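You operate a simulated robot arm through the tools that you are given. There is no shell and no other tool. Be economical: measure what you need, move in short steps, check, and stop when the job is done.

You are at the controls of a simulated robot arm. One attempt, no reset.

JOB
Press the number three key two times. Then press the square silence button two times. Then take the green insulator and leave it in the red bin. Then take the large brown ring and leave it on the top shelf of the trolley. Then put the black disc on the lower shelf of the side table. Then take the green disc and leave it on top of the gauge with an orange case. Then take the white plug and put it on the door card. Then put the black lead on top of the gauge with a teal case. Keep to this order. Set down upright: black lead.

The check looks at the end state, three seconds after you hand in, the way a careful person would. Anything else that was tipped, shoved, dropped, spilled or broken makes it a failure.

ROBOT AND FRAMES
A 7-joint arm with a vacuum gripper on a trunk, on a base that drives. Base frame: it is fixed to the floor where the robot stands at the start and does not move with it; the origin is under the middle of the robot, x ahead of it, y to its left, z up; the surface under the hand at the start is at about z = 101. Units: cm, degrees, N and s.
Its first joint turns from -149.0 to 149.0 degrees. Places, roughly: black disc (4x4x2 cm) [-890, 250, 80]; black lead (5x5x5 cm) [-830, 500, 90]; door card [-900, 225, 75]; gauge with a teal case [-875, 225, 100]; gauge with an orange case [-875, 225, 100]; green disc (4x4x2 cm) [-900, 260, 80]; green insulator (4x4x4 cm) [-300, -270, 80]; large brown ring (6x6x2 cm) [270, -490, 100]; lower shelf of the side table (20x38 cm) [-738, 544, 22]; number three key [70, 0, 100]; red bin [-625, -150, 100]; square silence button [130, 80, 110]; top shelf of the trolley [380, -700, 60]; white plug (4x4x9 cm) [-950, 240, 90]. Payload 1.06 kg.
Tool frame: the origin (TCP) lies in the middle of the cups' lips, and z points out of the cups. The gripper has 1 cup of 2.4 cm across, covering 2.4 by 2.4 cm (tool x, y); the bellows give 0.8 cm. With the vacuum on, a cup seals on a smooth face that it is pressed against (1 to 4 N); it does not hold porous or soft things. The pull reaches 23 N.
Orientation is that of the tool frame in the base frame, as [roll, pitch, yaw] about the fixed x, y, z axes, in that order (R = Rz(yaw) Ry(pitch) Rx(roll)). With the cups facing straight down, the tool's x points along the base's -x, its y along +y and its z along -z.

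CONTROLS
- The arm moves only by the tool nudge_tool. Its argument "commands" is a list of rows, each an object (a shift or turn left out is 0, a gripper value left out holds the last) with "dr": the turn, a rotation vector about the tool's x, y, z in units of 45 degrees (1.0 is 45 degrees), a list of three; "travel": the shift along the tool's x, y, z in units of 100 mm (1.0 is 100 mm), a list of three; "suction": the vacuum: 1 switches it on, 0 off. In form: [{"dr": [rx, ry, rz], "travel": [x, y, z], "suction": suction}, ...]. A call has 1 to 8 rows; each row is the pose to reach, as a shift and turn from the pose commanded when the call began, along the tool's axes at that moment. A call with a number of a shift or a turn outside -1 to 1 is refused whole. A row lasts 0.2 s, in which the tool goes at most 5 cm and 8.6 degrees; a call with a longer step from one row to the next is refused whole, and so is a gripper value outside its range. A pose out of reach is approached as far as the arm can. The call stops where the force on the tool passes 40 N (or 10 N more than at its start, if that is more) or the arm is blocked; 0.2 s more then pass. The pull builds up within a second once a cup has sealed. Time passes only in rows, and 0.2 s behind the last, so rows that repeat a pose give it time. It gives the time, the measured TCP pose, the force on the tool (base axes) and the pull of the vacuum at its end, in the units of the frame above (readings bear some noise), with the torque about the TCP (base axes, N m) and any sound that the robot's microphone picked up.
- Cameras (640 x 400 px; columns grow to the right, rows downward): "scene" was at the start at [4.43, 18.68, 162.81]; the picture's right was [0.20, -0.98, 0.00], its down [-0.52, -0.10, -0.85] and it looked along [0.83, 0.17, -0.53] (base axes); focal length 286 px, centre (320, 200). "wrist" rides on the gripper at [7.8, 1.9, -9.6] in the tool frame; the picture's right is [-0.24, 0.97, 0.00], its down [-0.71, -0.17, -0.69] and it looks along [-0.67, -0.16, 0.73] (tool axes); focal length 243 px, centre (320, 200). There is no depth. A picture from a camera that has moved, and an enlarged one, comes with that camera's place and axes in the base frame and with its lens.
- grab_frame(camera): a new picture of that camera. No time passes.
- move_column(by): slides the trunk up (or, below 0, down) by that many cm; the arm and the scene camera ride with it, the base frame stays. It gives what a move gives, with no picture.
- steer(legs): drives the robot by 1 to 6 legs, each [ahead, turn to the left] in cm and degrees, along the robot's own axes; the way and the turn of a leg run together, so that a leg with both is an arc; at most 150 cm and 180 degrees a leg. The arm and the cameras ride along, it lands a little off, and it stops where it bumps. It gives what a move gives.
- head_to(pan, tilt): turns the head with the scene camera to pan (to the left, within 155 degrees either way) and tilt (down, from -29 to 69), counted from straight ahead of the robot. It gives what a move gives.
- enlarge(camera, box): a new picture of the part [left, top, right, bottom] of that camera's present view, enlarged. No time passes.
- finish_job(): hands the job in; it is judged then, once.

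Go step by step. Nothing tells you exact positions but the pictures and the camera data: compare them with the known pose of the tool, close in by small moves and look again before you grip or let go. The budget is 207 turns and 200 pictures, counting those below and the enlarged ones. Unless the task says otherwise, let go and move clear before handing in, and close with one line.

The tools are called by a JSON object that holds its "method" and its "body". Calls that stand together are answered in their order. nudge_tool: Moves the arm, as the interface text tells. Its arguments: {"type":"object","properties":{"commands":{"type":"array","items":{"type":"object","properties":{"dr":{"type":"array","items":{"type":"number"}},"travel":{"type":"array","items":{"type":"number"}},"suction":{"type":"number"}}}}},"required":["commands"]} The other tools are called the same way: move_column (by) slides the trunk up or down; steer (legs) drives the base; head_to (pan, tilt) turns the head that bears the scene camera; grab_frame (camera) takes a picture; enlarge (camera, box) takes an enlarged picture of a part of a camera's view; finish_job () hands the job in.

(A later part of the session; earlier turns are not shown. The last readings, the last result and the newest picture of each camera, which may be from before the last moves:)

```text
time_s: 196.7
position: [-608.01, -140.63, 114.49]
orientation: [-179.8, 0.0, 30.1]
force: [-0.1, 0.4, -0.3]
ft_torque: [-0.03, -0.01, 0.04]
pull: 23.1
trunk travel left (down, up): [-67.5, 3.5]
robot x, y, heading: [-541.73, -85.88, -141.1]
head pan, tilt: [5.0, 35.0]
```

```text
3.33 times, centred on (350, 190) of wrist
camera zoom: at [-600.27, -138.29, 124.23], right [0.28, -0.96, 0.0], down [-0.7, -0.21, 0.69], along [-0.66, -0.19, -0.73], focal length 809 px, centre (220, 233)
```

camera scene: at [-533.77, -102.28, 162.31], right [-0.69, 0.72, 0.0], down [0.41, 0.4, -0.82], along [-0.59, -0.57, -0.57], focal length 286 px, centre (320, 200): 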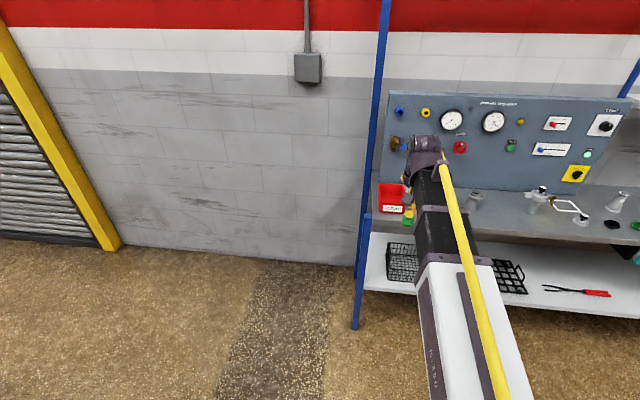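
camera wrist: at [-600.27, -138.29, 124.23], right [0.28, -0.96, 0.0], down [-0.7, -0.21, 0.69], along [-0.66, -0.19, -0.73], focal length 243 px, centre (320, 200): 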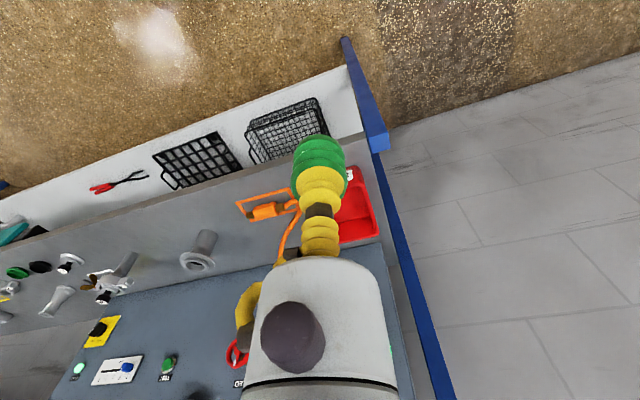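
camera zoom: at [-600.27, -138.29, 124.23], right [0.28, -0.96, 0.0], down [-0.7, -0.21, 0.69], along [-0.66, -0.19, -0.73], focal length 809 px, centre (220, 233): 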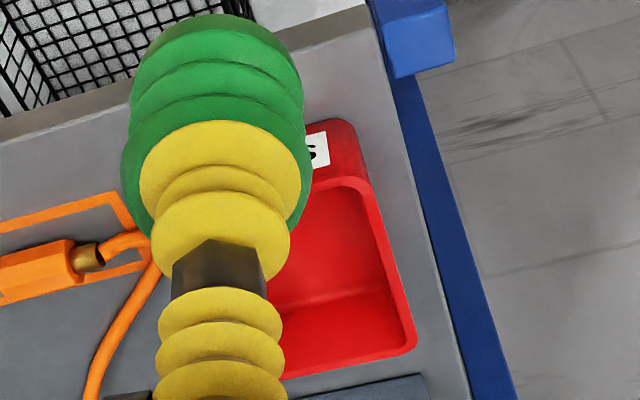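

Parallax shows the bin rim at z ≈ 91 with its centre around (-633, -153), so it's further off than I thought. I'll drive 20 cm closer.

{"method": "steer", "body": {"legs": [[20, 0]]}}

{"method": "enlarge", "body": {"camera": "scene", "box": [340, 120, 460, 270]}}

{"method": "grab_frame", "body": {"camera": "wrist"}}

```text
time_s: 198.3
position: [-623.91, -152.98, 114.59]
orientation: [-179.8, 0.1, 29.8]
force: [-1.3, -0.1, -1.0]
ft_torque: [-0.03, 0.02, 0.0]
pull: 23.3
trunk travel left (down, up): [-67.5, 3.5]
robot x, y, heading: [-557.38, -98.32, -141.2]
head pan, tilt: [5.0, 35.0]
```

```text
2.67 times, centred on (400, 195) of scene
camera zoom: at [-549.66, -115.01, 162.3], right [-0.69, 0.72, 0.0], down [0.42, 0.4, -0.82], along [-0.59, -0.57, -0.57], focal length 764 px, centre (107, 213)
```

zoom: 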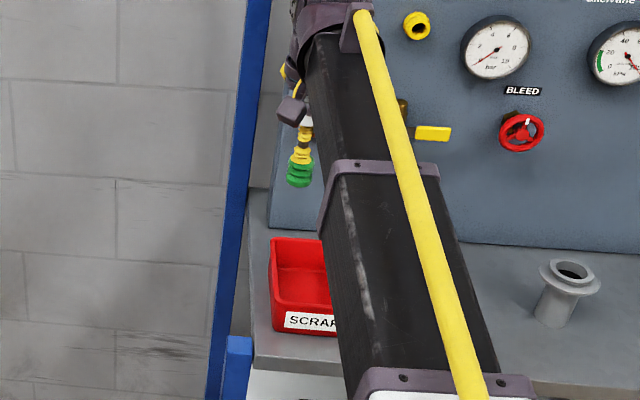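

```text
127 pictures are left
camera wrist: at [-616.2, -150.69, 124.23], right [0.28, -0.96, 0.0], down [-0.7, -0.2, 0.69], along [-0.66, -0.19, -0.73], focal length 243 px, centre (320, 200)
```

wrist: 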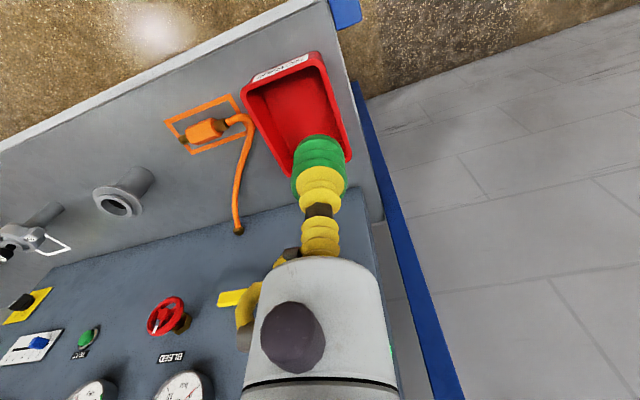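

The bin centre is confirmed at about (-632.5, -152.8). I'll move over it and lower.

{"method": "nudge_tool", "body": {"commands": [{"travel": [-0.3, -0.2, 0]}, {"travel": [-0.6, -0.4, 0.2]}, {"travel": [-0.7, -0.44, 0.6]}, {"travel": [-0.7, -0.44, 1]}]}}

{"method": "enlarge", "body": {"camera": "scene", "box": [340, 120, 460, 270]}}

{"method": "grab_frame", "body": {"camera": "wrist"}}

```text
time_s: 199.3
position: [-632.16, -152.65, 104.59]
orientation: [-179.8, 0.2, 29.8]
force: [0.0, 0.1, -1.4]
ft_torque: [0.02, 0.04, 0.02]
pull: 23.0
trunk travel left (down, up): [-67.5, 3.5]
robot x, y, heading: [-557.5, -98.28, -141.5]
head pan, tilt: [5.0, 35.0]
```

```text
2.67 times, centred on (400, 195) of scene
camera zoom: at [-549.63, -115.0, 162.31], right [-0.69, 0.72, 0.0], down [0.41, 0.4, -0.82], along [-0.59, -0.57, -0.57], focal length 764 px, centre (107, 213)
```

zoom: 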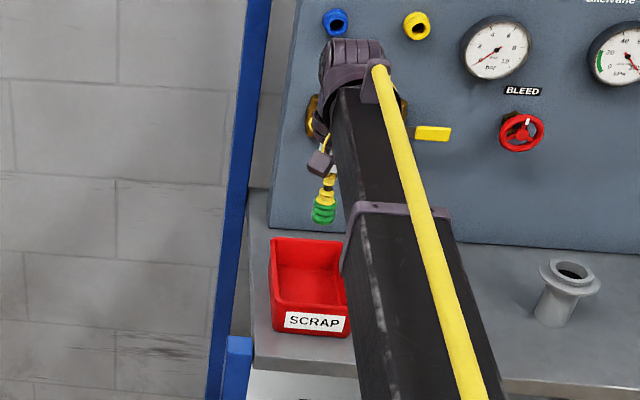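

```text
125 pictures are left
camera wrist: at [-624.55, -150.4, 114.26], right [0.28, -0.96, 0.0], down [-0.7, -0.2, 0.69], along [-0.66, -0.19, -0.73], focal length 243 px, centre (320, 200)
```

wrist: 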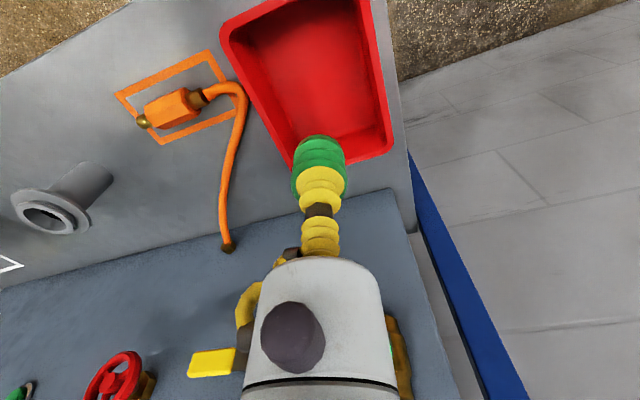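

The position over the bin is right. I'll lower into it.

{"method": "nudge_tool", "body": {"commands": [{"travel": [0.03, 0.0, 0.4]}, {"travel": [0.03, 0, 0.8]}, {"travel": [0.03, 0, 1]}]}}

{"method": "grab_frame", "body": {"camera": "wrist"}}

```text
time_s: 200.1
position: [-631.89, -152.35, 94.55]
orientation: [-179.7, 0.0, 29.8]
force: [-0.8, 0.6, 0.1]
ft_torque: [0.01, 0.01, -0.01]
pull: 22.7
trunk travel left (down, up): [-67.5, 3.5]
robot x, y, heading: [-557.31, -98.33, -141.3]
head pan, tilt: [5.0, 35.0]
```

```text
124 pictures are left
camera wrist: at [-624.21, -150.19, 104.18], right [0.28, -0.96, 0.0], down [-0.7, -0.2, 0.69], along [-0.66, -0.19, -0.73], focal length 243 px, centre (320, 200)
```

wrist: 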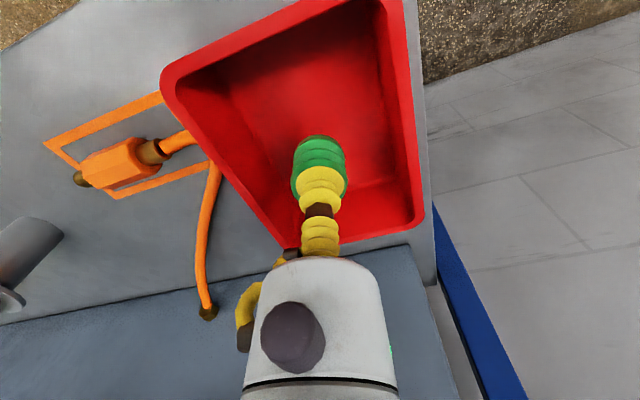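

Centred in the bin. I'll creep down until contact.

{"method": "nudge_tool", "body": {"commands": [{"travel": [0, 0, 0.2]}, {"travel": [0, 0, 0.35]}, {"travel": [0, 0, 0.4]}, {"travel": [0, 0, 0.45]}, {"travel": [0, 0, 0.5]}]}}

```text
time_s: 201.3
position: [-631.97, -152.45, 89.8]
orientation: [-179.7, 0.1, 29.8]
force: [-0.9, -0.5, 4.2]
ft_torque: [-0.01, 0.02, 0.04]
pull: 22.5
trunk travel left (down, up): [-67.5, 3.5]
robot x, y, heading: [-557.35, -98.29, -141.7]
head pan, tilt: [5.0, 35.0]
```

Contact at 4 N. I'll release and rise.

{"method": "nudge_tool", "body": {"commands": [{"travel": [0, 0, 0], "suction": 0}, {"travel": [0, 0, 0]}, {"travel": [0, 0, 0]}, {"travel": [0, 0, -0.05]}, {"travel": [0, 0, -0.15]}, {"travel": [0, 0, -0.5]}, {"travel": [0, 0, -1]}]}}

{"method": "nudge_tool", "body": {"commands": [{"travel": [0, 0, -0.5]}, {"travel": [0, 0, -1]}]}}

{"method": "grab_frame", "body": {"camera": "wrist"}}

```text
time_s: 202.9
position: [-631.89, -152.2, 99.84]
orientation: [-179.9, 0.1, 29.7]
force: [0.9, -0.3, 0.3]
ft_torque: [0.01, -0.04, -0.02]
pull: 0.1
trunk travel left (down, up): [-67.5, 3.5]
robot x, y, heading: [-557.82, -98.22, -141.4]
head pan, tilt: [5.0, 35.0]
```

```text
time_s: 203.5
position: [-631.79, -152.21, 109.7]
orientation: [-179.8, 0.1, 29.7]
force: [-0.3, -1.5, -0.1]
ft_torque: [-0.02, 0.01, 0.01]
pull: 0.1
trunk travel left (down, up): [-67.5, 3.5]
robot x, y, heading: [-557.19, -98.13, -141.4]
head pan, tilt: [5.0, 35.0]
```

```text
123 pictures are left
camera wrist: at [-624.09, -149.9, 119.29], right [0.28, -0.96, 0.0], down [-0.7, -0.2, 0.69], along [-0.66, -0.19, -0.73], focal length 243 px, centre (320, 200)
```

wrist: 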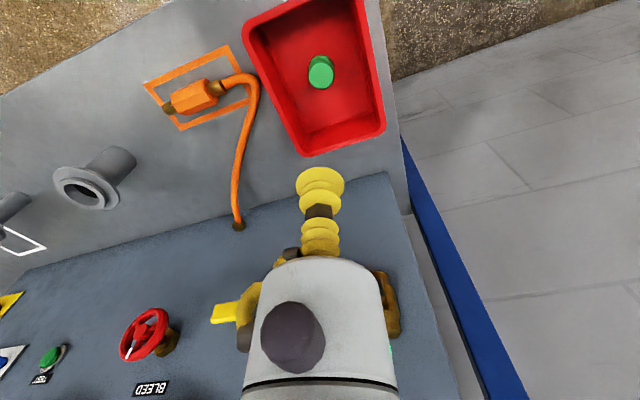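

The green insulator stands in the red bin. Next is the large brown ring near (270, -490): I'll retract the arm and drive there.

{"method": "nudge_tool", "body": {"commands": [{"travel": [0.4, 0, 0]}, {"travel": [0.8, 0, 0]}, {"travel": [1, 0, 0]}]}}

{"method": "nudge_tool", "body": {"commands": [{"travel": [0.4, 0, 0]}, {"travel": [0.8, 0, 0]}, {"travel": [1, 0, 0]}]}}

{"method": "nudge_tool", "body": {"commands": [{"travel": [0.3, 0, 0]}, {"travel": [0.5, 0, 0]}]}}

{"method": "steer", "body": {"legs": [[-150, 0], [0, 107.6], [150, 0], [150, 0], [150, 0], [150, 0]]}}

{"method": "head_to", "body": {"pan": 0, "tilt": 20}}

{"method": "grab_frame", "body": {"camera": "scene"}}

```text
time_s: 204.3
position: [-623.09, -147.27, 109.61]
orientation: [-179.8, 0.1, 29.7]
force: [-0.3, -0.4, -1.0]
ft_torque: [-0.01, 0.0, -0.02]
pull: 0.1
trunk travel left (down, up): [-67.5, 3.5]
robot x, y, heading: [-557.34, -98.57, -141.2]
head pan, tilt: [5.0, 35.0]
```

```text
time_s: 205.1
position: [-614.55, -142.15, 109.61]
orientation: [-179.9, 0.2, 29.9]
force: [-0.2, -0.1, -0.3]
ft_torque: [-0.03, 0.01, 0.0]
pull: 0.1
trunk travel left (down, up): [-67.5, 3.5]
robot x, y, heading: [-557.72, -98.62, -141.2]
head pan, tilt: [5.0, 35.0]
```

```text
time_s: 205.7
position: [-610.21, -139.93, 109.52]
orientation: [-179.8, 0.2, 29.8]
force: [-1.2, -1.1, -0.6]
ft_torque: [-0.01, 0.02, -0.03]
pull: 0.1
trunk travel left (down, up): [-67.5, 3.5]
robot x, y, heading: [-557.67, -98.31, -141.7]
head pan, tilt: [5.0, 35.0]
```

```text
time_s: 245.9
position: [99.0, -409.93, 109.55]
orientation: [-179.8, 0.1, 133.5]
force: [0.1, -0.6, -0.1]
ft_torque: [-0.02, 0.04, 0.02]
pull: 0.0
trunk travel left (down, up): [-67.5, 3.5]
robot x, y, heading: [45.98, -368.46, -37.6]
head pan, tilt: [5.0, 35.0]
```

```text
time_s: 246.7
position: [98.94, -409.84, 109.61]
orientation: [-179.7, 0.1, 133.4]
force: [0.0, 0.0, 0.1]
ft_torque: [0.02, -0.02, 0.0]
pull: 0.2
trunk travel left (down, up): [-67.5, 3.5]
robot x, y, heading: [46.09, -368.61, -37.7]
head pan, tilt: [0.0, 20.0]
```

```text
122 pictures are left
camera scene: at [60.43, -358.1, 164.68], right [-0.61, -0.79, 0.0], down [-0.27, 0.21, -0.94], along [0.74, -0.57, -0.34], focal length 286 px, centre (320, 200)
```

scene: 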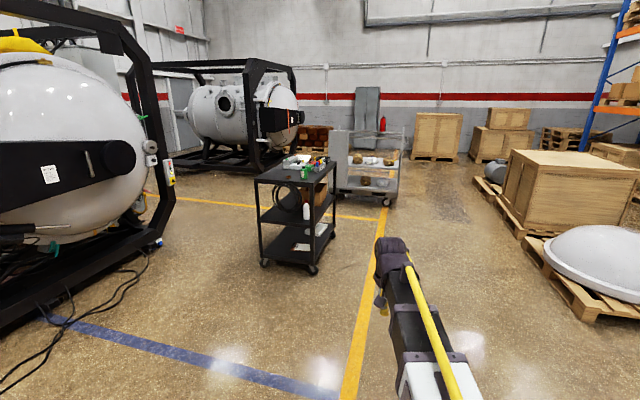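

{"method": "enlarge", "body": {"camera": "scene", "box": [240, 120, 440, 280]}}

```text
2.50 times, centred on (340, 200) of scene
camera zoom: at [60.43, -358.1, 164.68], right [-0.61, -0.79, 0.0], down [-0.27, 0.21, -0.94], along [0.74, -0.57, -0.34], focal length 716 px, centre (270, 200)
```

zoom: 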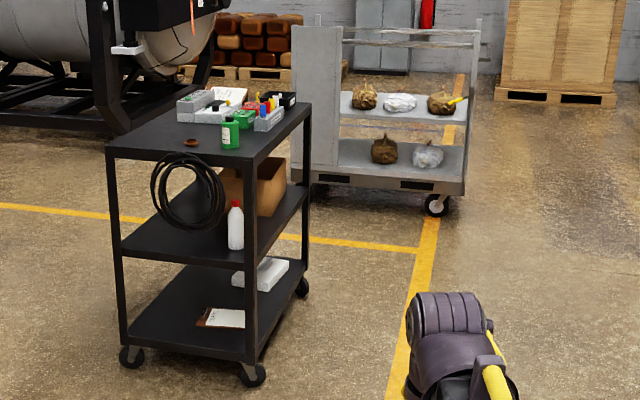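

The brown ring is on the black cart at about (287, -495), top at about z = 92. I'll drive to the cart's short side.

{"method": "steer", "body": {"legs": [[0, 20], [100, 0], [98, 0], [0, -37]]}}

{"method": "head_to", "body": {"pan": 0, "tilt": 45}}

{"method": "grab_frame", "body": {"camera": "scene"}}

{"method": "grab_frame", "body": {"camera": "wrist"}}

```text
time_s: 259.4
position: [274.84, -484.27, 109.58]
orientation: [-179.8, 0.1, 116.8]
force: [-0.3, 1.2, 0.0]
ft_torque: [0.0, 0.01, 0.02]
pull: 0.1
trunk travel left (down, up): [-67.5, 3.5]
robot x, y, heading: [236.19, -429.72, -54.3]
head pan, tilt: [0.0, 20.0]
```

```text
time_s: 260.3
position: [275.01, -484.29, 109.6]
orientation: [-179.9, 0.2, 116.8]
force: [0.1, -0.3, 0.5]
ft_torque: [0.02, 0.03, 0.0]
pull: 0.1
trunk travel left (down, up): [-67.5, 3.5]
robot x, y, heading: [236.02, -429.79, -54.3]
head pan, tilt: [0.0, 45.0]
```

```text
120 pictures are left
camera scene: at [252.08, -422.67, 160.83], right [-0.81, -0.58, 0.0], down [-0.41, 0.57, -0.71], along [0.41, -0.57, -0.71], focal length 286 px, centre (320, 200)
```

scene: 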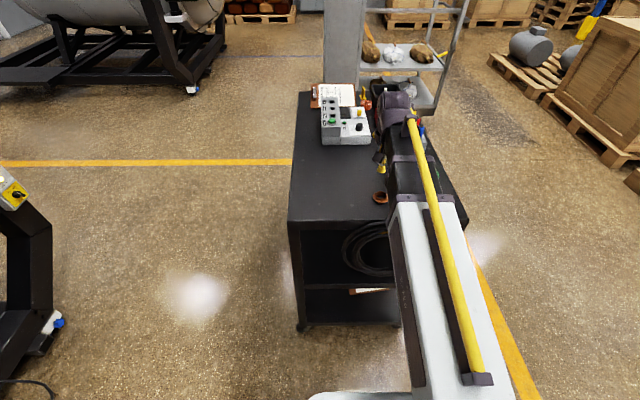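

```text
119 pictures are left
camera wrist: at [273.0, -476.37, 119.12], right [0.97, 0.23, 0.0], down [0.17, -0.71, 0.69], along [0.15, -0.67, -0.73], focal length 243 px, centre (320, 200)
```

wrist: 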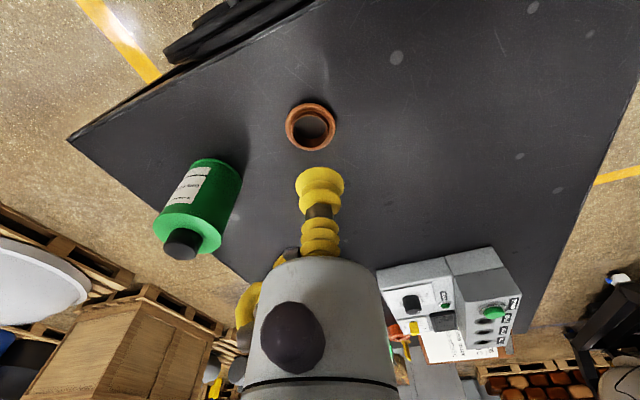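

{"method": "enlarge", "body": {"camera": "wrist", "box": [270, 85, 350, 165]}}

{"method": "enlarge", "body": {"camera": "scene", "box": [350, 170, 410, 220]}}

{"method": "enlarge", "body": {"camera": "scene", "box": [290, 60, 490, 230]}}

```text
5.00 times, centred on (310, 125) of wrist
camera zoom: at [273.0, -476.37, 119.12], right [0.97, 0.23, 0.0], down [0.17, -0.71, 0.69], along [0.15, -0.67, -0.73], focal length 1213 px, centre (370, 575)
```

zoom: 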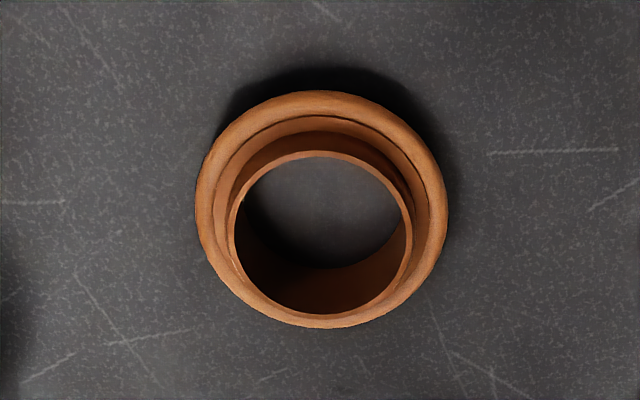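

```text
8.00 times, centred on (380, 195) of scene
camera zoom: at [252.08, -422.67, 160.83], right [-0.81, -0.58, 0.0], down [-0.41, 0.57, -0.71], along [0.41, -0.57, -0.71], focal length 2292 px, centre (-160, 240)
```

zoom: 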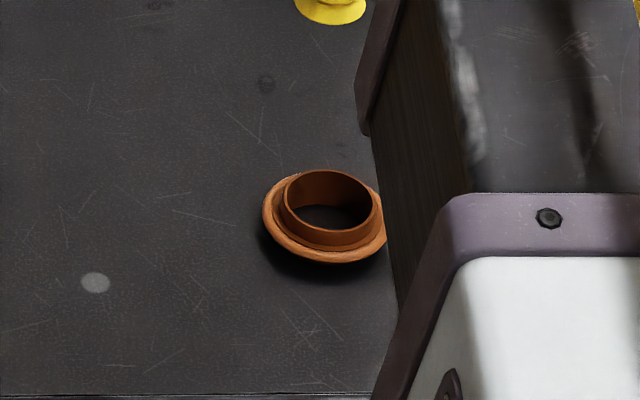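

```text
2.35 times, centred on (390, 145) of scene
camera zoom: at [252.08, -422.67, 160.83], right [-0.81, -0.58, 0.0], down [-0.41, 0.57, -0.71], along [0.41, -0.57, -0.71], focal length 674 px, centre (155, 329)
```

zoom: 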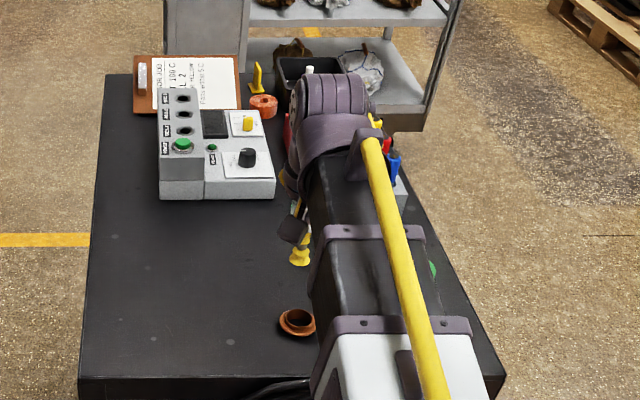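

The ring is a flanged part with a raised collar, at about (274.8, -489.2) with its top at z ≈ 95. I'll move above it, then look closely.

{"method": "nudge_tool", "body": {"commands": [{"travel": [-0.2, -0.12, 0.2]}, {"travel": [-0.42, -0.23, 0.5]}, {"travel": [-0.42, -0.23, 0.9]}]}}

{"method": "enlarge", "body": {"camera": "wrist", "box": [240, 80, 400, 180]}}

{"method": "enlarge", "body": {"camera": "scene", "box": [350, 170, 410, 220]}}

```text
time_s: 261.1
position: [274.75, -489.21, 100.66]
orientation: [-179.9, 0.1, 116.8]
force: [-0.3, -0.2, 0.4]
ft_torque: [0.02, 0.0, 0.03]
pull: 0.1
trunk travel left (down, up): [-67.5, 3.5]
robot x, y, heading: [236.09, -429.43, -54.4]
head pan, tilt: [0.0, 45.0]
```

```text
4.00 times, centred on (320, 130) of wrist
camera zoom: at [272.86, -481.23, 110.17], right [0.97, 0.23, 0.0], down [0.17, -0.71, 0.69], along [0.16, -0.67, -0.73], focal length 970 px, centre (320, 480)
```

zoom: 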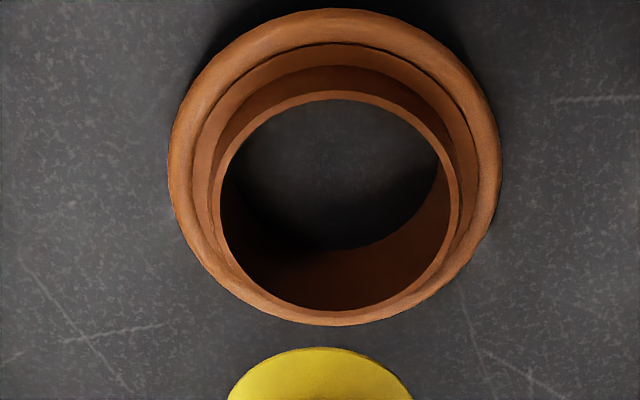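

```text
8.00 times, centred on (380, 195) of scene
camera zoom: at [252.07, -422.67, 160.83], right [-0.81, -0.58, 0.0], down [-0.41, 0.57, -0.71], along [0.41, -0.57, -0.71], focal length 2292 px, centre (-160, 240)
```

zoom: 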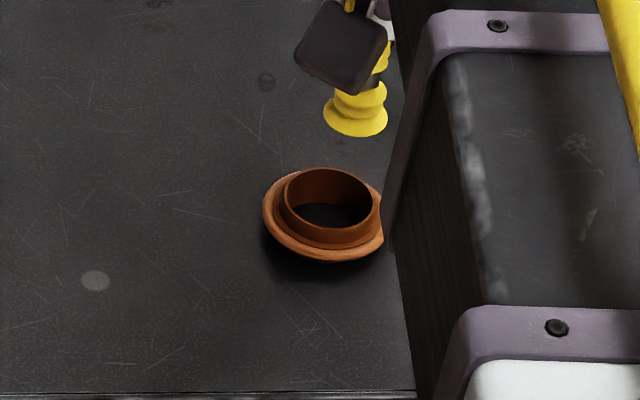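

I'll descend gently over the ring centre with the vacuum on, watching force and pull.

{"method": "nudge_tool", "body": {"commands": [{"travel": [0, 0.03, 0.2], "suction": 1}, {"travel": [0, 0.03, 0.4]}, {"travel": [0, 0.03, 0.5]}, {"travel": [0, 0.03, 0.55]}, {"travel": [0, 0.03, 0.6]}, {"travel": [0, 0.03, 0.64]}, {"travel": [0, 0.03, 0.64]}]}}

{"method": "enlarge", "body": {"camera": "wrist", "box": [240, 100, 400, 200]}}

```text
time_s: 262.0
position: [274.97, -489.02, 96.0]
orientation: [-179.9, 0.5, 116.8]
force: [-1.1, -0.4, 23.6]
ft_torque: [0.2, 0.01, -0.03]
pull: 23.4
trunk travel left (down, up): [-67.5, 3.5]
robot x, y, heading: [235.69, -429.29, -54.3]
head pan, tilt: [0.0, 45.0]
stopped in row 4: the force on the tool passed its limit at 46 N (the readings are from after the stop); the commanded pose is now the measured one
```

```text
4.00 times, centred on (320, 150) of wrist
camera zoom: at [273.06, -481.1, 105.45], right [0.97, 0.23, 0.0], down [0.17, -0.7, 0.69], along [0.16, -0.67, -0.72], focal length 970 px, centre (320, 400)
```

zoom: 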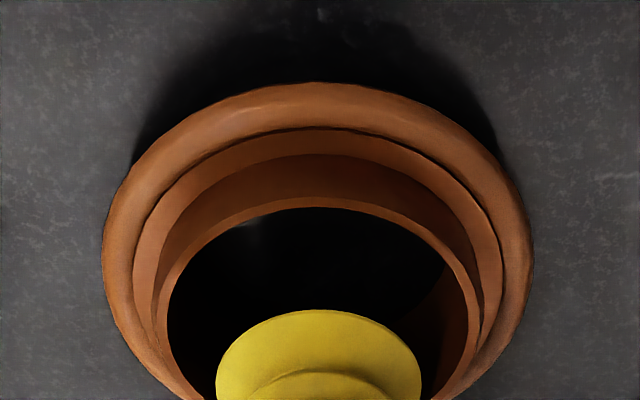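

The cup sealed over the ring's middle with pull 23.4. Lifting.

{"method": "nudge_tool", "body": {"commands": [{"travel": [0, 0, -0.1]}, {"travel": [0, 0, -0.4]}, {"travel": [0, 0, -0.8]}, {"travel": [0, 0, -1]}]}}

{"method": "nudge_tool", "body": {"commands": [{"travel": [0, 0, -0.4]}, {"travel": [0, 0, -0.7]}]}}

{"method": "grab_frame", "body": {"camera": "wrist"}}

{"method": "head_to", "body": {"pan": 0, "tilt": 22}}

{"method": "grab_frame", "body": {"camera": "scene"}}

```text
time_s: 263.0
position: [275.21, -488.91, 105.8]
orientation: [-179.7, 0.2, 116.8]
force: [-0.5, -0.2, -0.3]
ft_torque: [0.08, 0.01, -0.04]
pull: 23.0
trunk travel left (down, up): [-67.5, 3.5]
robot x, y, heading: [236.36, -429.89, -54.5]
head pan, tilt: [0.0, 45.0]
```

```text
time_s: 263.6
position: [275.15, -489.03, 112.92]
orientation: [-179.7, 0.3, 116.9]
force: [0.6, -0.7, -0.4]
ft_torque: [0.08, 0.06, 0.0]
pull: 22.3
trunk travel left (down, up): [-67.5, 3.5]
robot x, y, heading: [235.8, -429.45, -54.1]
head pan, tilt: [0.0, 45.0]
```

```text
112 pictures are left
camera wrist: at [273.2, -481.0, 122.3], right [0.97, 0.23, 0.0], down [0.17, -0.7, 0.69], along [0.16, -0.67, -0.72], focal length 243 px, centre (320, 200)
```

wrist: 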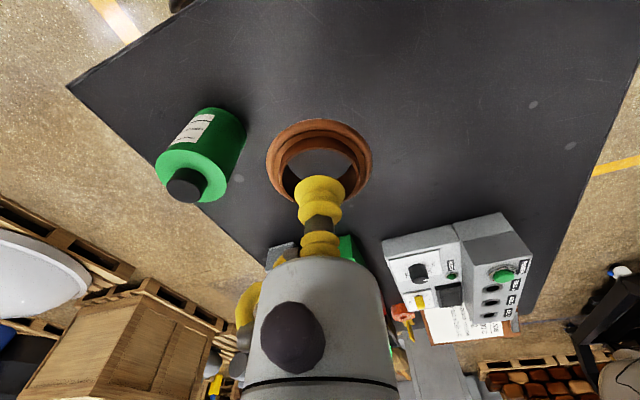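

```text
time_s: 264.4
position: [275.1, -489.02, 112.59]
orientation: [-179.8, 0.2, 116.9]
force: [-0.9, -0.5, -0.8]
ft_torque: [0.03, 0.04, -0.03]
pull: 22.7
trunk travel left (down, up): [-67.5, 3.5]
robot x, y, heading: [236.32, -429.55, -54.1]
head pan, tilt: [0.0, 22.0]
```

```text
111 pictures are left
camera scene: at [252.74, -423.6, 164.36], right [-0.81, -0.58, 0.0], down [-0.22, 0.3, -0.93], along [0.54, -0.75, -0.38], focal length 286 px, centre (320, 200)
```

scene: 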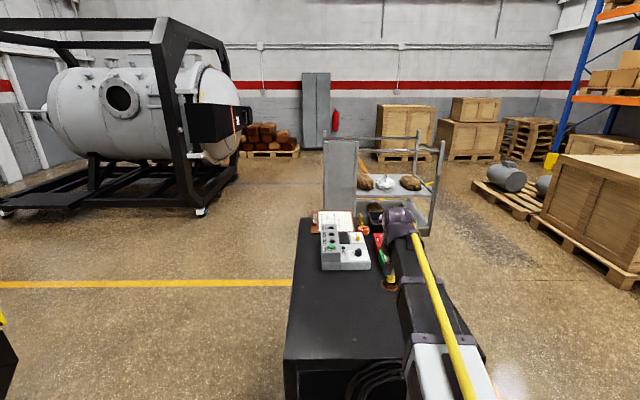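

{"method": "enlarge", "body": {"camera": "scene", "box": [310, 125, 460, 245]}}

```text
3.33 times, centred on (385, 185) of scene
camera zoom: at [252.74, -423.6, 164.36], right [-0.81, -0.58, 0.0], down [-0.22, 0.3, -0.93], along [0.54, -0.75, -0.38], focal length 955 px, centre (103, 250)
```

zoom: 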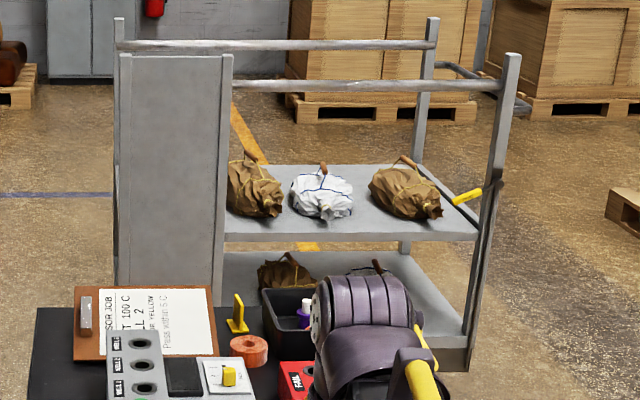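

The trolley behind the cart has its top shelf at z ≈ 60, with a free front strip before the bags, but a rail at z ≈ 106 crosses the front. I need to know the forearm's slope, so I'll look down at my arm.

{"method": "head_to", "body": {"pan": -10, "tilt": 60}}

{"method": "grab_frame", "body": {"camera": "scene"}}

```text
time_s: 265.5
position: [275.17, -489.0, 112.7]
orientation: [-179.8, 0.3, 116.8]
force: [0.3, 0.5, -0.5]
ft_torque: [0.07, 0.03, -0.01]
pull: 23.4
trunk travel left (down, up): [-67.5, 3.5]
robot x, y, heading: [236.09, -429.42, -54.2]
head pan, tilt: [-10.0, 60.0]
```

```text
109 pictures are left
camera scene: at [250.22, -422.07, 158.88], right [-0.9, -0.43, 0.0], down [-0.38, 0.78, -0.5], along [0.22, -0.45, -0.87], focal length 286 px, centre (320, 200)
```

scene: 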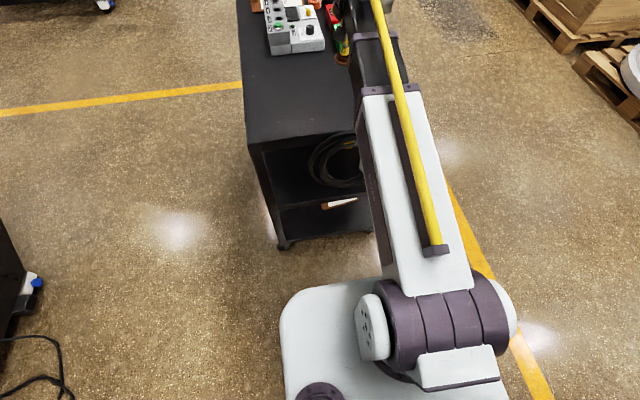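

The forearm rises gently to the wrist, so with the trunk lowered about 45 cm the arm can slip under the rail. I'll back off the cart and drive down the lane in front of the trolley.

{"method": "steer", "body": {"legs": [[-30, 0], [0, -60], [87, 0], [0, 61], [110, 0]]}}

{"method": "head_to", "body": {"pan": 0, "tilt": 30}}

{"method": "grab_frame", "body": {"camera": "scene"}}

```text
time_s: 282.3
position: [285.75, -631.19, 112.64]
orientation: [-179.9, 0.3, 117.2]
force: [0.7, -0.2, -0.2]
ft_torque: [0.01, 0.03, 0.03]
pull: 22.4
trunk travel left (down, up): [-67.5, 3.5]
robot x, y, heading: [245.93, -571.84, -54.0]
head pan, tilt: [-10.0, 60.0]
```

```text
time_s: 283.2
position: [285.69, -631.23, 112.71]
orientation: [-179.9, 0.2, 117.1]
force: [-0.2, 0.3, 0.9]
ft_torque: [-0.01, 0.02, 0.02]
pull: 23.0
trunk travel left (down, up): [-67.5, 3.5]
robot x, y, heading: [246.36, -571.91, -53.9]
head pan, tilt: [0.0, 30.0]
```

```text
108 pictures are left
camera scene: at [262.86, -565.72, 163.08], right [-0.81, -0.59, 0.0], down [-0.29, 0.41, -0.87], along [0.51, -0.7, -0.5], focal length 286 px, centre (320, 200)
```

scene: 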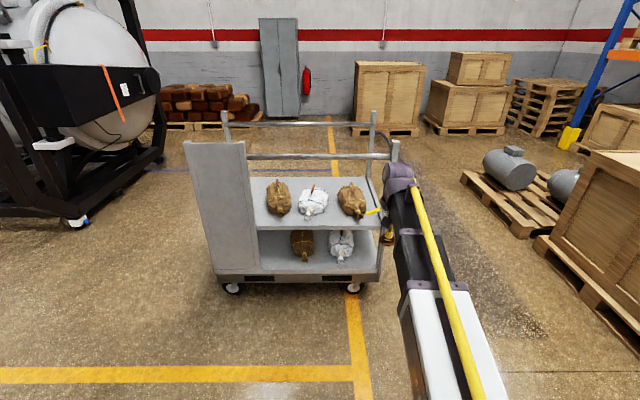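

The shelf front edge runs from (318, -701) to (376, -656), and there's a free gap between the white and right bags. I'll place at about (344, -694.5). First I align laterally, drive up and lower the trunk.

{"method": "nudge_tool", "body": {"commands": [{"travel": [0.07, 0.45, 0]}, {"travel": [0.15, 0.9, 0]}, {"travel": [0.15, 0.96, 0]}]}}

{"method": "steer", "body": {"legs": [[28, 0]]}}

{"method": "move_column", "body": {"by": -44}}

{"method": "head_to", "body": {"pan": 10, "tilt": 30}}

{"method": "grab_frame", "body": {"camera": "scene"}}

{"method": "grab_frame", "body": {"camera": "wrist"}}

```text
time_s: 284.0
position: [293.57, -625.3, 112.47]
orientation: [-179.7, 0.3, 117.1]
force: [-0.4, -0.2, -0.6]
ft_torque: [0.01, -0.01, 0.0]
pull: 22.9
trunk travel left (down, up): [-67.5, 3.5]
robot x, y, heading: [246.09, -571.88, -54.1]
head pan, tilt: [0.0, 30.0]
```

```text
time_s: 286.0
position: [310.28, -647.78, 112.57]
orientation: [-179.8, 0.3, 117.3]
force: [-0.1, 0.2, -0.1]
ft_torque: [0.02, -0.01, 0.01]
pull: 22.9
trunk travel left (down, up): [-67.5, 3.5]
robot x, y, heading: [262.47, -594.81, -53.7]
head pan, tilt: [0.0, 30.0]
```

```text
refused: -44 is not a number from -40 to 40
```

```text
time_s: 286.7
position: [310.19, -647.64, 112.53]
orientation: [-179.8, 0.2, 117.4]
force: [-0.5, -0.5, -0.7]
ft_torque: [0.01, 0.04, 0.01]
pull: 23.4
trunk travel left (down, up): [-67.5, 3.5]
robot x, y, heading: [262.57, -594.36, -53.8]
head pan, tilt: [10.0, 30.0]
```

```text
107 pictures are left
camera scene: at [280.49, -587.19, 163.08], right [-0.69, -0.72, 0.0], down [-0.36, 0.35, -0.87], along [0.62, -0.6, -0.5], focal length 286 px, centre (320, 200)
```

scene: 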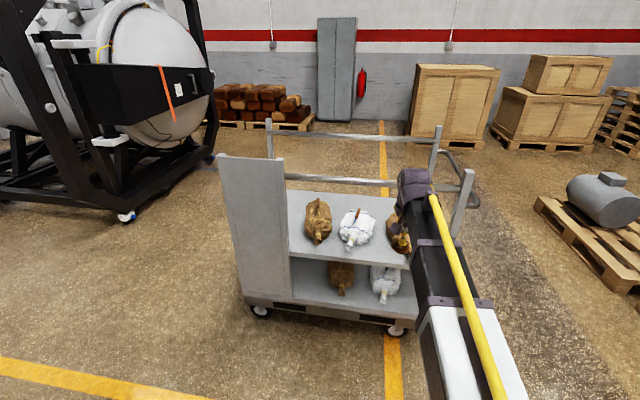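

```text
106 pictures are left
camera wrist: at [308.28, -639.84, 122.09], right [0.97, 0.24, 0.0], down [0.17, -0.7, 0.69], along [0.16, -0.67, -0.72], focal length 243 px, centre (320, 200)
```

wrist: 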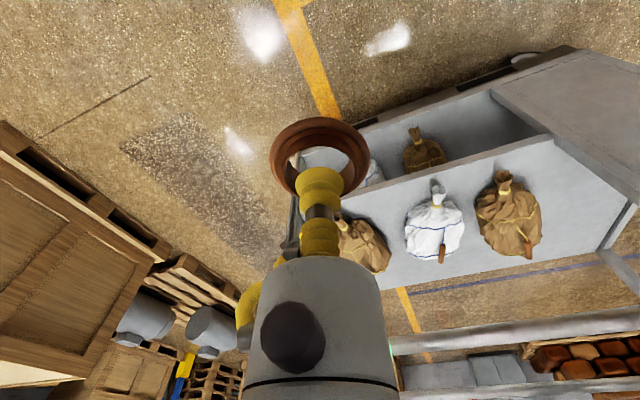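

Aligned laterally, 58 cm to go. I'll lower the trunk in two steps.

{"method": "move_column", "body": {"by": -40}}

{"method": "move_column", "body": {"by": -4}}

{"method": "steer", "body": {"legs": [[25, 0]]}}

{"method": "grab_frame", "body": {"camera": "wrist"}}

{"method": "grab_frame", "body": {"camera": "scene"}}

```text
time_s: 290.5
position: [310.32, -647.73, 72.55]
orientation: [-179.9, 0.4, 117.4]
force: [-0.5, 0.0, 0.6]
ft_torque: [0.03, 0.0, -0.01]
pull: 22.8
trunk travel left (down, up): [-27.5, 43.5]
robot x, y, heading: [262.85, -594.74, -53.6]
head pan, tilt: [10.0, 30.0]
```

```text
time_s: 291.4
position: [310.29, -647.82, 68.55]
orientation: [-179.8, 0.3, 117.3]
force: [-0.9, -0.8, -0.5]
ft_torque: [-0.01, 0.02, 0.0]
pull: 23.1
trunk travel left (down, up): [-23.5, 47.5]
robot x, y, heading: [262.65, -594.59, -53.9]
head pan, tilt: [10.0, 30.0]
```

```text
time_s: 293.2
position: [325.04, -668.41, 68.49]
orientation: [-179.8, 0.3, 117.1]
force: [-0.1, 0.4, -0.2]
ft_torque: [0.01, 0.01, 0.03]
pull: 22.5
trunk travel left (down, up): [-23.5, 47.5]
robot x, y, heading: [278.31, -614.71, -54.1]
head pan, tilt: [10.0, 30.0]
```

```text
105 pictures are left
camera wrist: at [323.08, -660.46, 78.08], right [0.97, 0.23, 0.0], down [0.17, -0.7, 0.69], along [0.16, -0.67, -0.72], focal length 243 px, centre (320, 200)
```

wrist: 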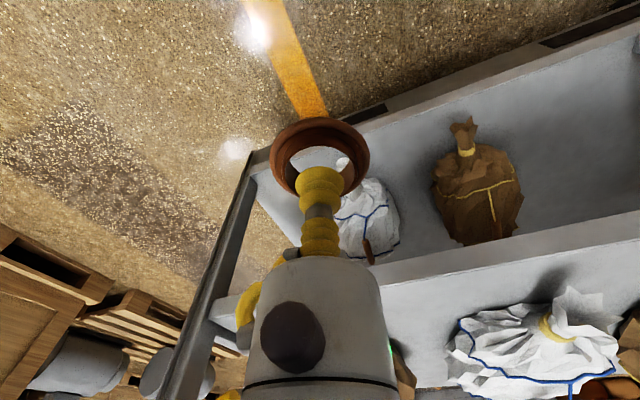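

```text
104 pictures are left
camera scene: at [295.46, -607.72, 119.08], right [-0.69, -0.72, 0.0], down [-0.36, 0.35, -0.87], along [0.62, -0.6, -0.5], focal length 286 px, centre (320, 200)
```

scene: 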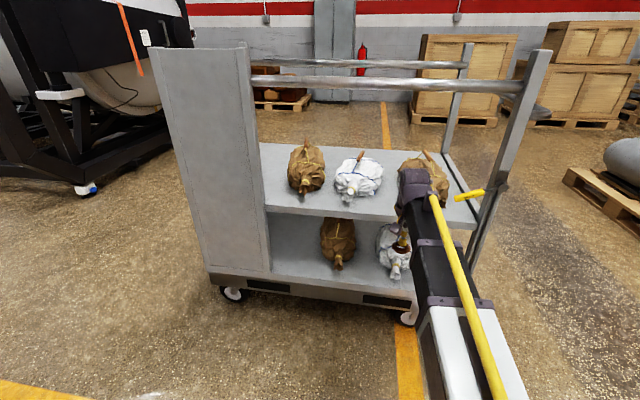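

The edge measurement suggests the shelf is at z ≈ 65–68, higher than assumed. I'll raise the trunk 7 cm and re-measure before entering.

{"method": "move_column", "body": {"by": 7}}

{"method": "enlarge", "body": {"camera": "scene", "box": [240, 130, 500, 300]}}

{"method": "enlarge", "body": {"camera": "wrist", "box": [200, 120, 640, 395]}}

```text
time_s: 294.3
position: [325.08, -668.43, 75.46]
orientation: [-179.8, 0.3, 117.1]
force: [0.3, -0.6, -0.2]
ft_torque: [0.04, -0.03, -0.03]
pull: 23.1
trunk travel left (down, up): [-30.5, 40.5]
robot x, y, heading: [277.88, -614.72, -54.2]
head pan, tilt: [10.0, 30.0]
```

```text
2.35 times, centred on (370, 215) of scene
camera zoom: at [295.46, -607.72, 126.08], right [-0.69, -0.72, 0.0], down [-0.36, 0.35, -0.87], along [0.62, -0.6, -0.5], focal length 674 px, centre (202, 165)
```

zoom: 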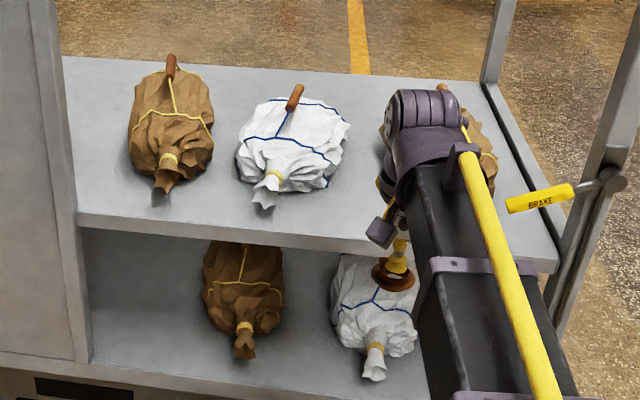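

```text
1.45 times, centred on (420, 258) of wrist
camera zoom: at [323.08, -660.46, 85.08], right [0.97, 0.23, 0.0], down [0.17, -0.7, 0.69], along [0.16, -0.67, -0.72], focal length 353 px, centre (174, 116)
```

zoom: 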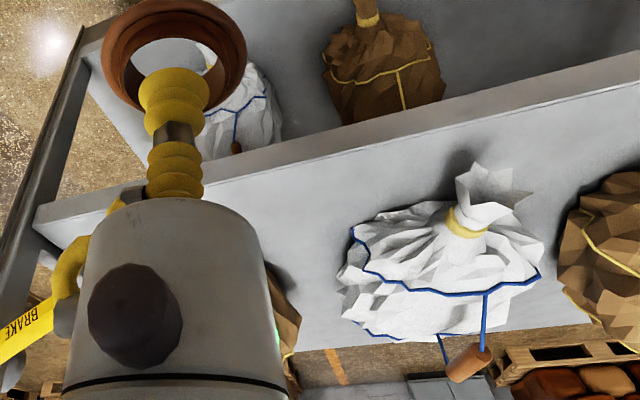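

The shelf edge is at z ≈ 65, about 16–19 cm ahead of the tool. I'll drive 14 cm in under the rail and look again.

{"method": "steer", "body": {"legs": [[14, 0]]}}

{"method": "grab_frame", "body": {"camera": "wrist"}}

{"method": "grab_frame", "body": {"camera": "scene"}}

```text
time_s: 295.6
position: [333.24, -679.95, 75.51]
orientation: [-179.7, 0.3, 117.0]
force: [0.7, -0.3, -1.2]
ft_torque: [0.03, 0.0, 0.02]
pull: 22.6
trunk travel left (down, up): [-30.5, 40.5]
robot x, y, heading: [285.69, -626.38, -54.2]
head pan, tilt: [10.0, 30.0]
```

```text
101 pictures are left
camera wrist: at [331.26, -671.99, 85.09], right [0.97, 0.23, 0.0], down [0.17, -0.7, 0.69], along [0.16, -0.67, -0.72], focal length 243 px, centre (320, 200)
```

wrist: 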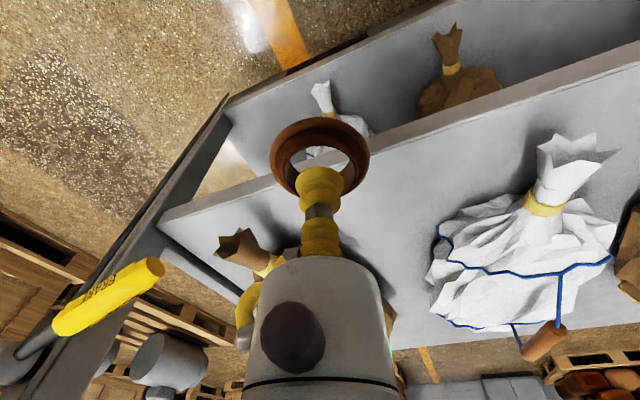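

```text
100 pictures are left
camera scene: at [303.76, -619.19, 126.09], right [-0.7, -0.72, 0.0], down [-0.36, 0.35, -0.87], along [0.62, -0.6, -0.5], focal length 286 px, centre (320, 200)
```

scene: 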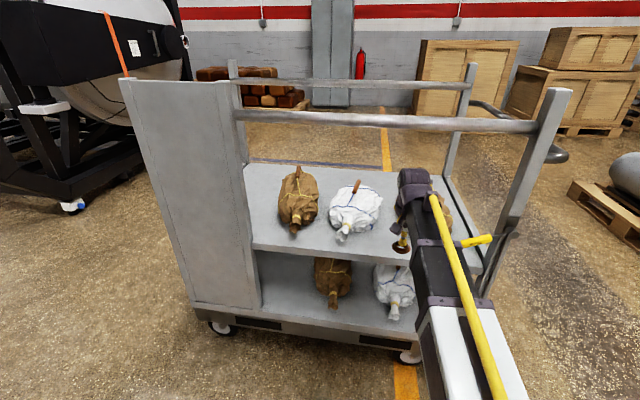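

I have the shelf corner at (317.7, -698.8); the free spot is at about (343, -691). I'll extend in at this height.

{"method": "nudge_tool", "body": {"commands": [{"travel": [-0.4, 0.12, 0]}, {"travel": [-0.8, 0.25, 0]}, {"travel": [-1, 0.35, 0]}]}}

{"method": "grab_frame", "body": {"camera": "wrist"}}

{"method": "grab_frame", "body": {"camera": "scene"}}

```text
time_s: 296.4
position: [340.97, -687.32, 75.62]
orientation: [-179.8, 0.4, 117.0]
force: [-0.5, -0.5, 0.1]
ft_torque: [0.02, 0.01, 0.0]
pull: 22.9
trunk travel left (down, up): [-30.5, 40.5]
robot x, y, heading: [285.97, -625.97, -54.1]
head pan, tilt: [10.0, 30.0]
```

```text
99 pictures are left
camera wrist: at [339.05, -679.41, 85.07], right [0.97, 0.23, 0.0], down [0.17, -0.7, 0.69], along [0.16, -0.67, -0.72], focal length 243 px, centre (320, 200)
```

wrist: 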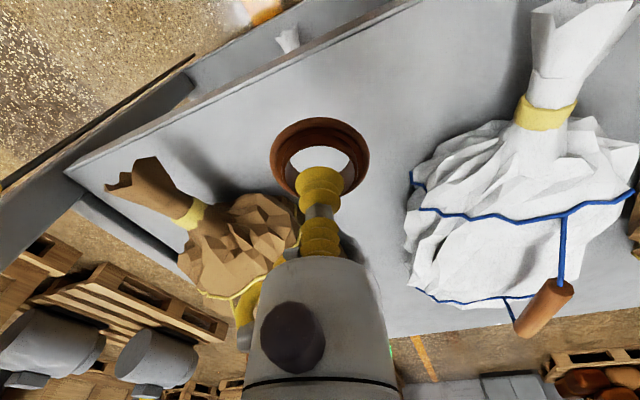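

```text
98 pictures are left
camera scene: at [303.76, -619.19, 126.09], right [-0.7, -0.72, 0.0], down [-0.36, 0.35, -0.87], along [0.62, -0.6, -0.5], focal length 286 px, centre (320, 200)
```

scene: 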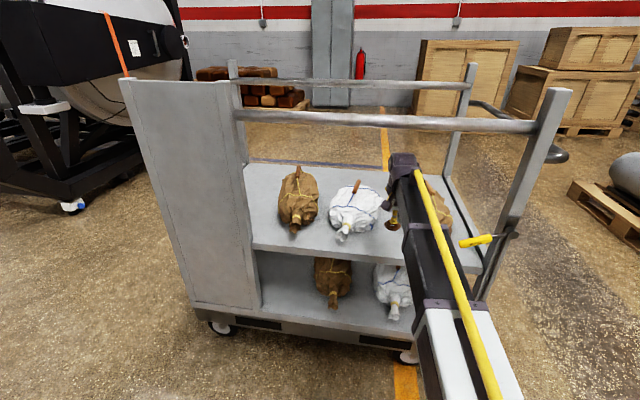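

The tool is 4 cm past the edge. I'll move 4 cm deeper and slightly left, midway between the bags, then start lowering.

{"method": "nudge_tool", "body": {"commands": [{"travel": [-0.2, 0.12, 0]}, {"travel": [-0.37, 0.2, 0.1]}, {"travel": [-0.37, 0.2, 0.4]}]}}

{"method": "grab_frame", "body": {"camera": "wrist"}}

```text
time_s: 297.2
position: [344.26, -689.57, 71.61]
orientation: [-179.9, 0.3, 117.0]
force: [0.0, -0.8, 0.5]
ft_torque: [0.04, -0.04, 0.01]
pull: 23.0
trunk travel left (down, up): [-30.5, 40.5]
robot x, y, heading: [285.97, -626.51, -54.1]
head pan, tilt: [10.0, 30.0]
```

```text
97 pictures are left
camera wrist: at [342.36, -681.63, 81.18], right [0.97, 0.23, 0.0], down [0.17, -0.7, 0.69], along [0.16, -0.67, -0.72], focal length 243 px, centre (320, 200)
```

wrist: 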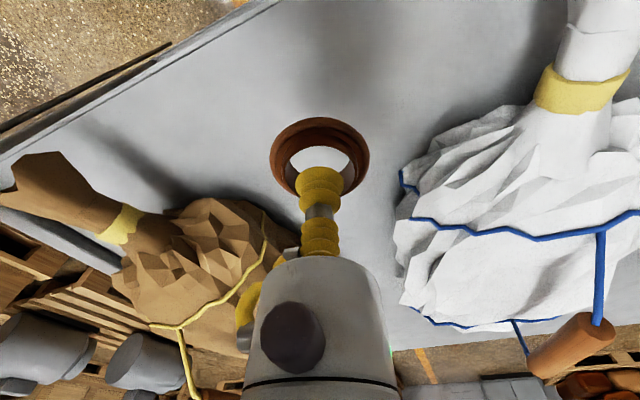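

Clear on both sides. I'll creep down until contact.

{"method": "nudge_tool", "body": {"commands": [{"travel": [0, 0, 0.15]}, {"travel": [0, 0, 0.25]}, {"travel": [0, 0, 0.32]}, {"travel": [0, 0, 0.38]}]}}

```text
time_s: 298.2
position: [344.29, -689.59, 67.82]
orientation: [-179.9, 0.3, 117.1]
force: [-0.4, 0.0, -0.9]
ft_torque: [0.01, 0.0, 0.02]
pull: 22.6
trunk travel left (down, up): [-30.5, 40.5]
robot x, y, heading: [285.95, -626.27, -54.2]
head pan, tilt: [10.0, 30.0]
```

{"method": "nudge_tool", "body": {"commands": [{"travel": [0, 0, 0.06]}, {"travel": [0, 0, 0.12]}, {"travel": [0, 0, 0.17]}, {"travel": [0, 0, 0.22]}]}}

{"method": "grab_frame", "body": {"camera": "wrist"}}

```text
time_s: 299.2
position: [344.41, -689.73, 65.82]
orientation: [-180.0, 0.6, 117.0]
force: [1.6, -1.6, 13.7]
ft_torque: [0.03, -0.09, 0.03]
pull: 22.6
trunk travel left (down, up): [-30.5, 40.5]
robot x, y, heading: [286.07, -626.53, -54.1]
head pan, tilt: [10.0, 30.0]
```

```text
96 pictures are left
camera wrist: at [342.4, -681.77, 75.36], right [0.97, 0.23, 0.0], down [0.17, -0.7, 0.69], along [0.16, -0.67, -0.72], focal length 243 px, centre (320, 200)
```

wrist: 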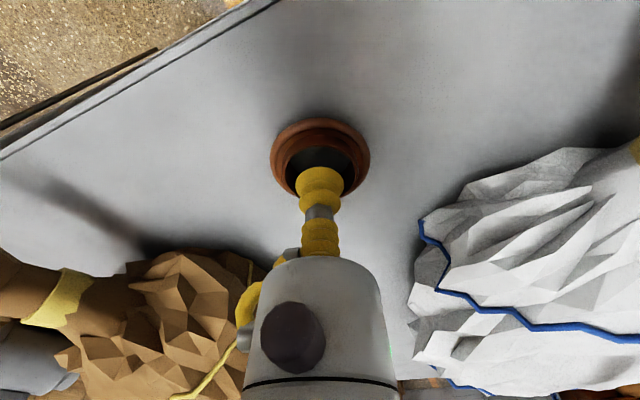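

Contact made; the ring rests on the shelf. I'll release and rise slowly.

{"method": "nudge_tool", "body": {"commands": [{"travel": [0, 0, -0.02], "suction": 0}, {"travel": [0, 0, -0.02]}, {"travel": [0, 0, -0.02]}, {"travel": [0, 0, -0.05]}, {"travel": [0, 0, -0.15]}, {"travel": [0, 0, -0.4]}, {"travel": [0, 0, -0.8]}]}}

{"method": "grab_frame", "body": {"camera": "wrist"}}

```text
time_s: 300.8
position: [344.31, -689.52, 73.55]
orientation: [-179.9, 0.3, 116.9]
force: [-0.3, 0.9, 0.1]
ft_torque: [0.0, 0.01, 0.02]
pull: 0.0
trunk travel left (down, up): [-30.5, 40.5]
robot x, y, heading: [286.2, -626.55, -54.1]
head pan, tilt: [10.0, 30.0]
```

```text
95 pictures are left
camera wrist: at [342.41, -681.53, 83.13], right [0.97, 0.23, 0.0], down [0.17, -0.7, 0.69], along [0.16, -0.67, -0.72], focal length 243 px, centre (320, 200)
```

wrist: 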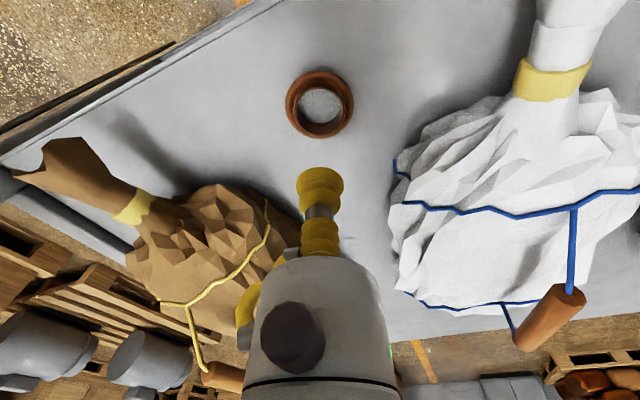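

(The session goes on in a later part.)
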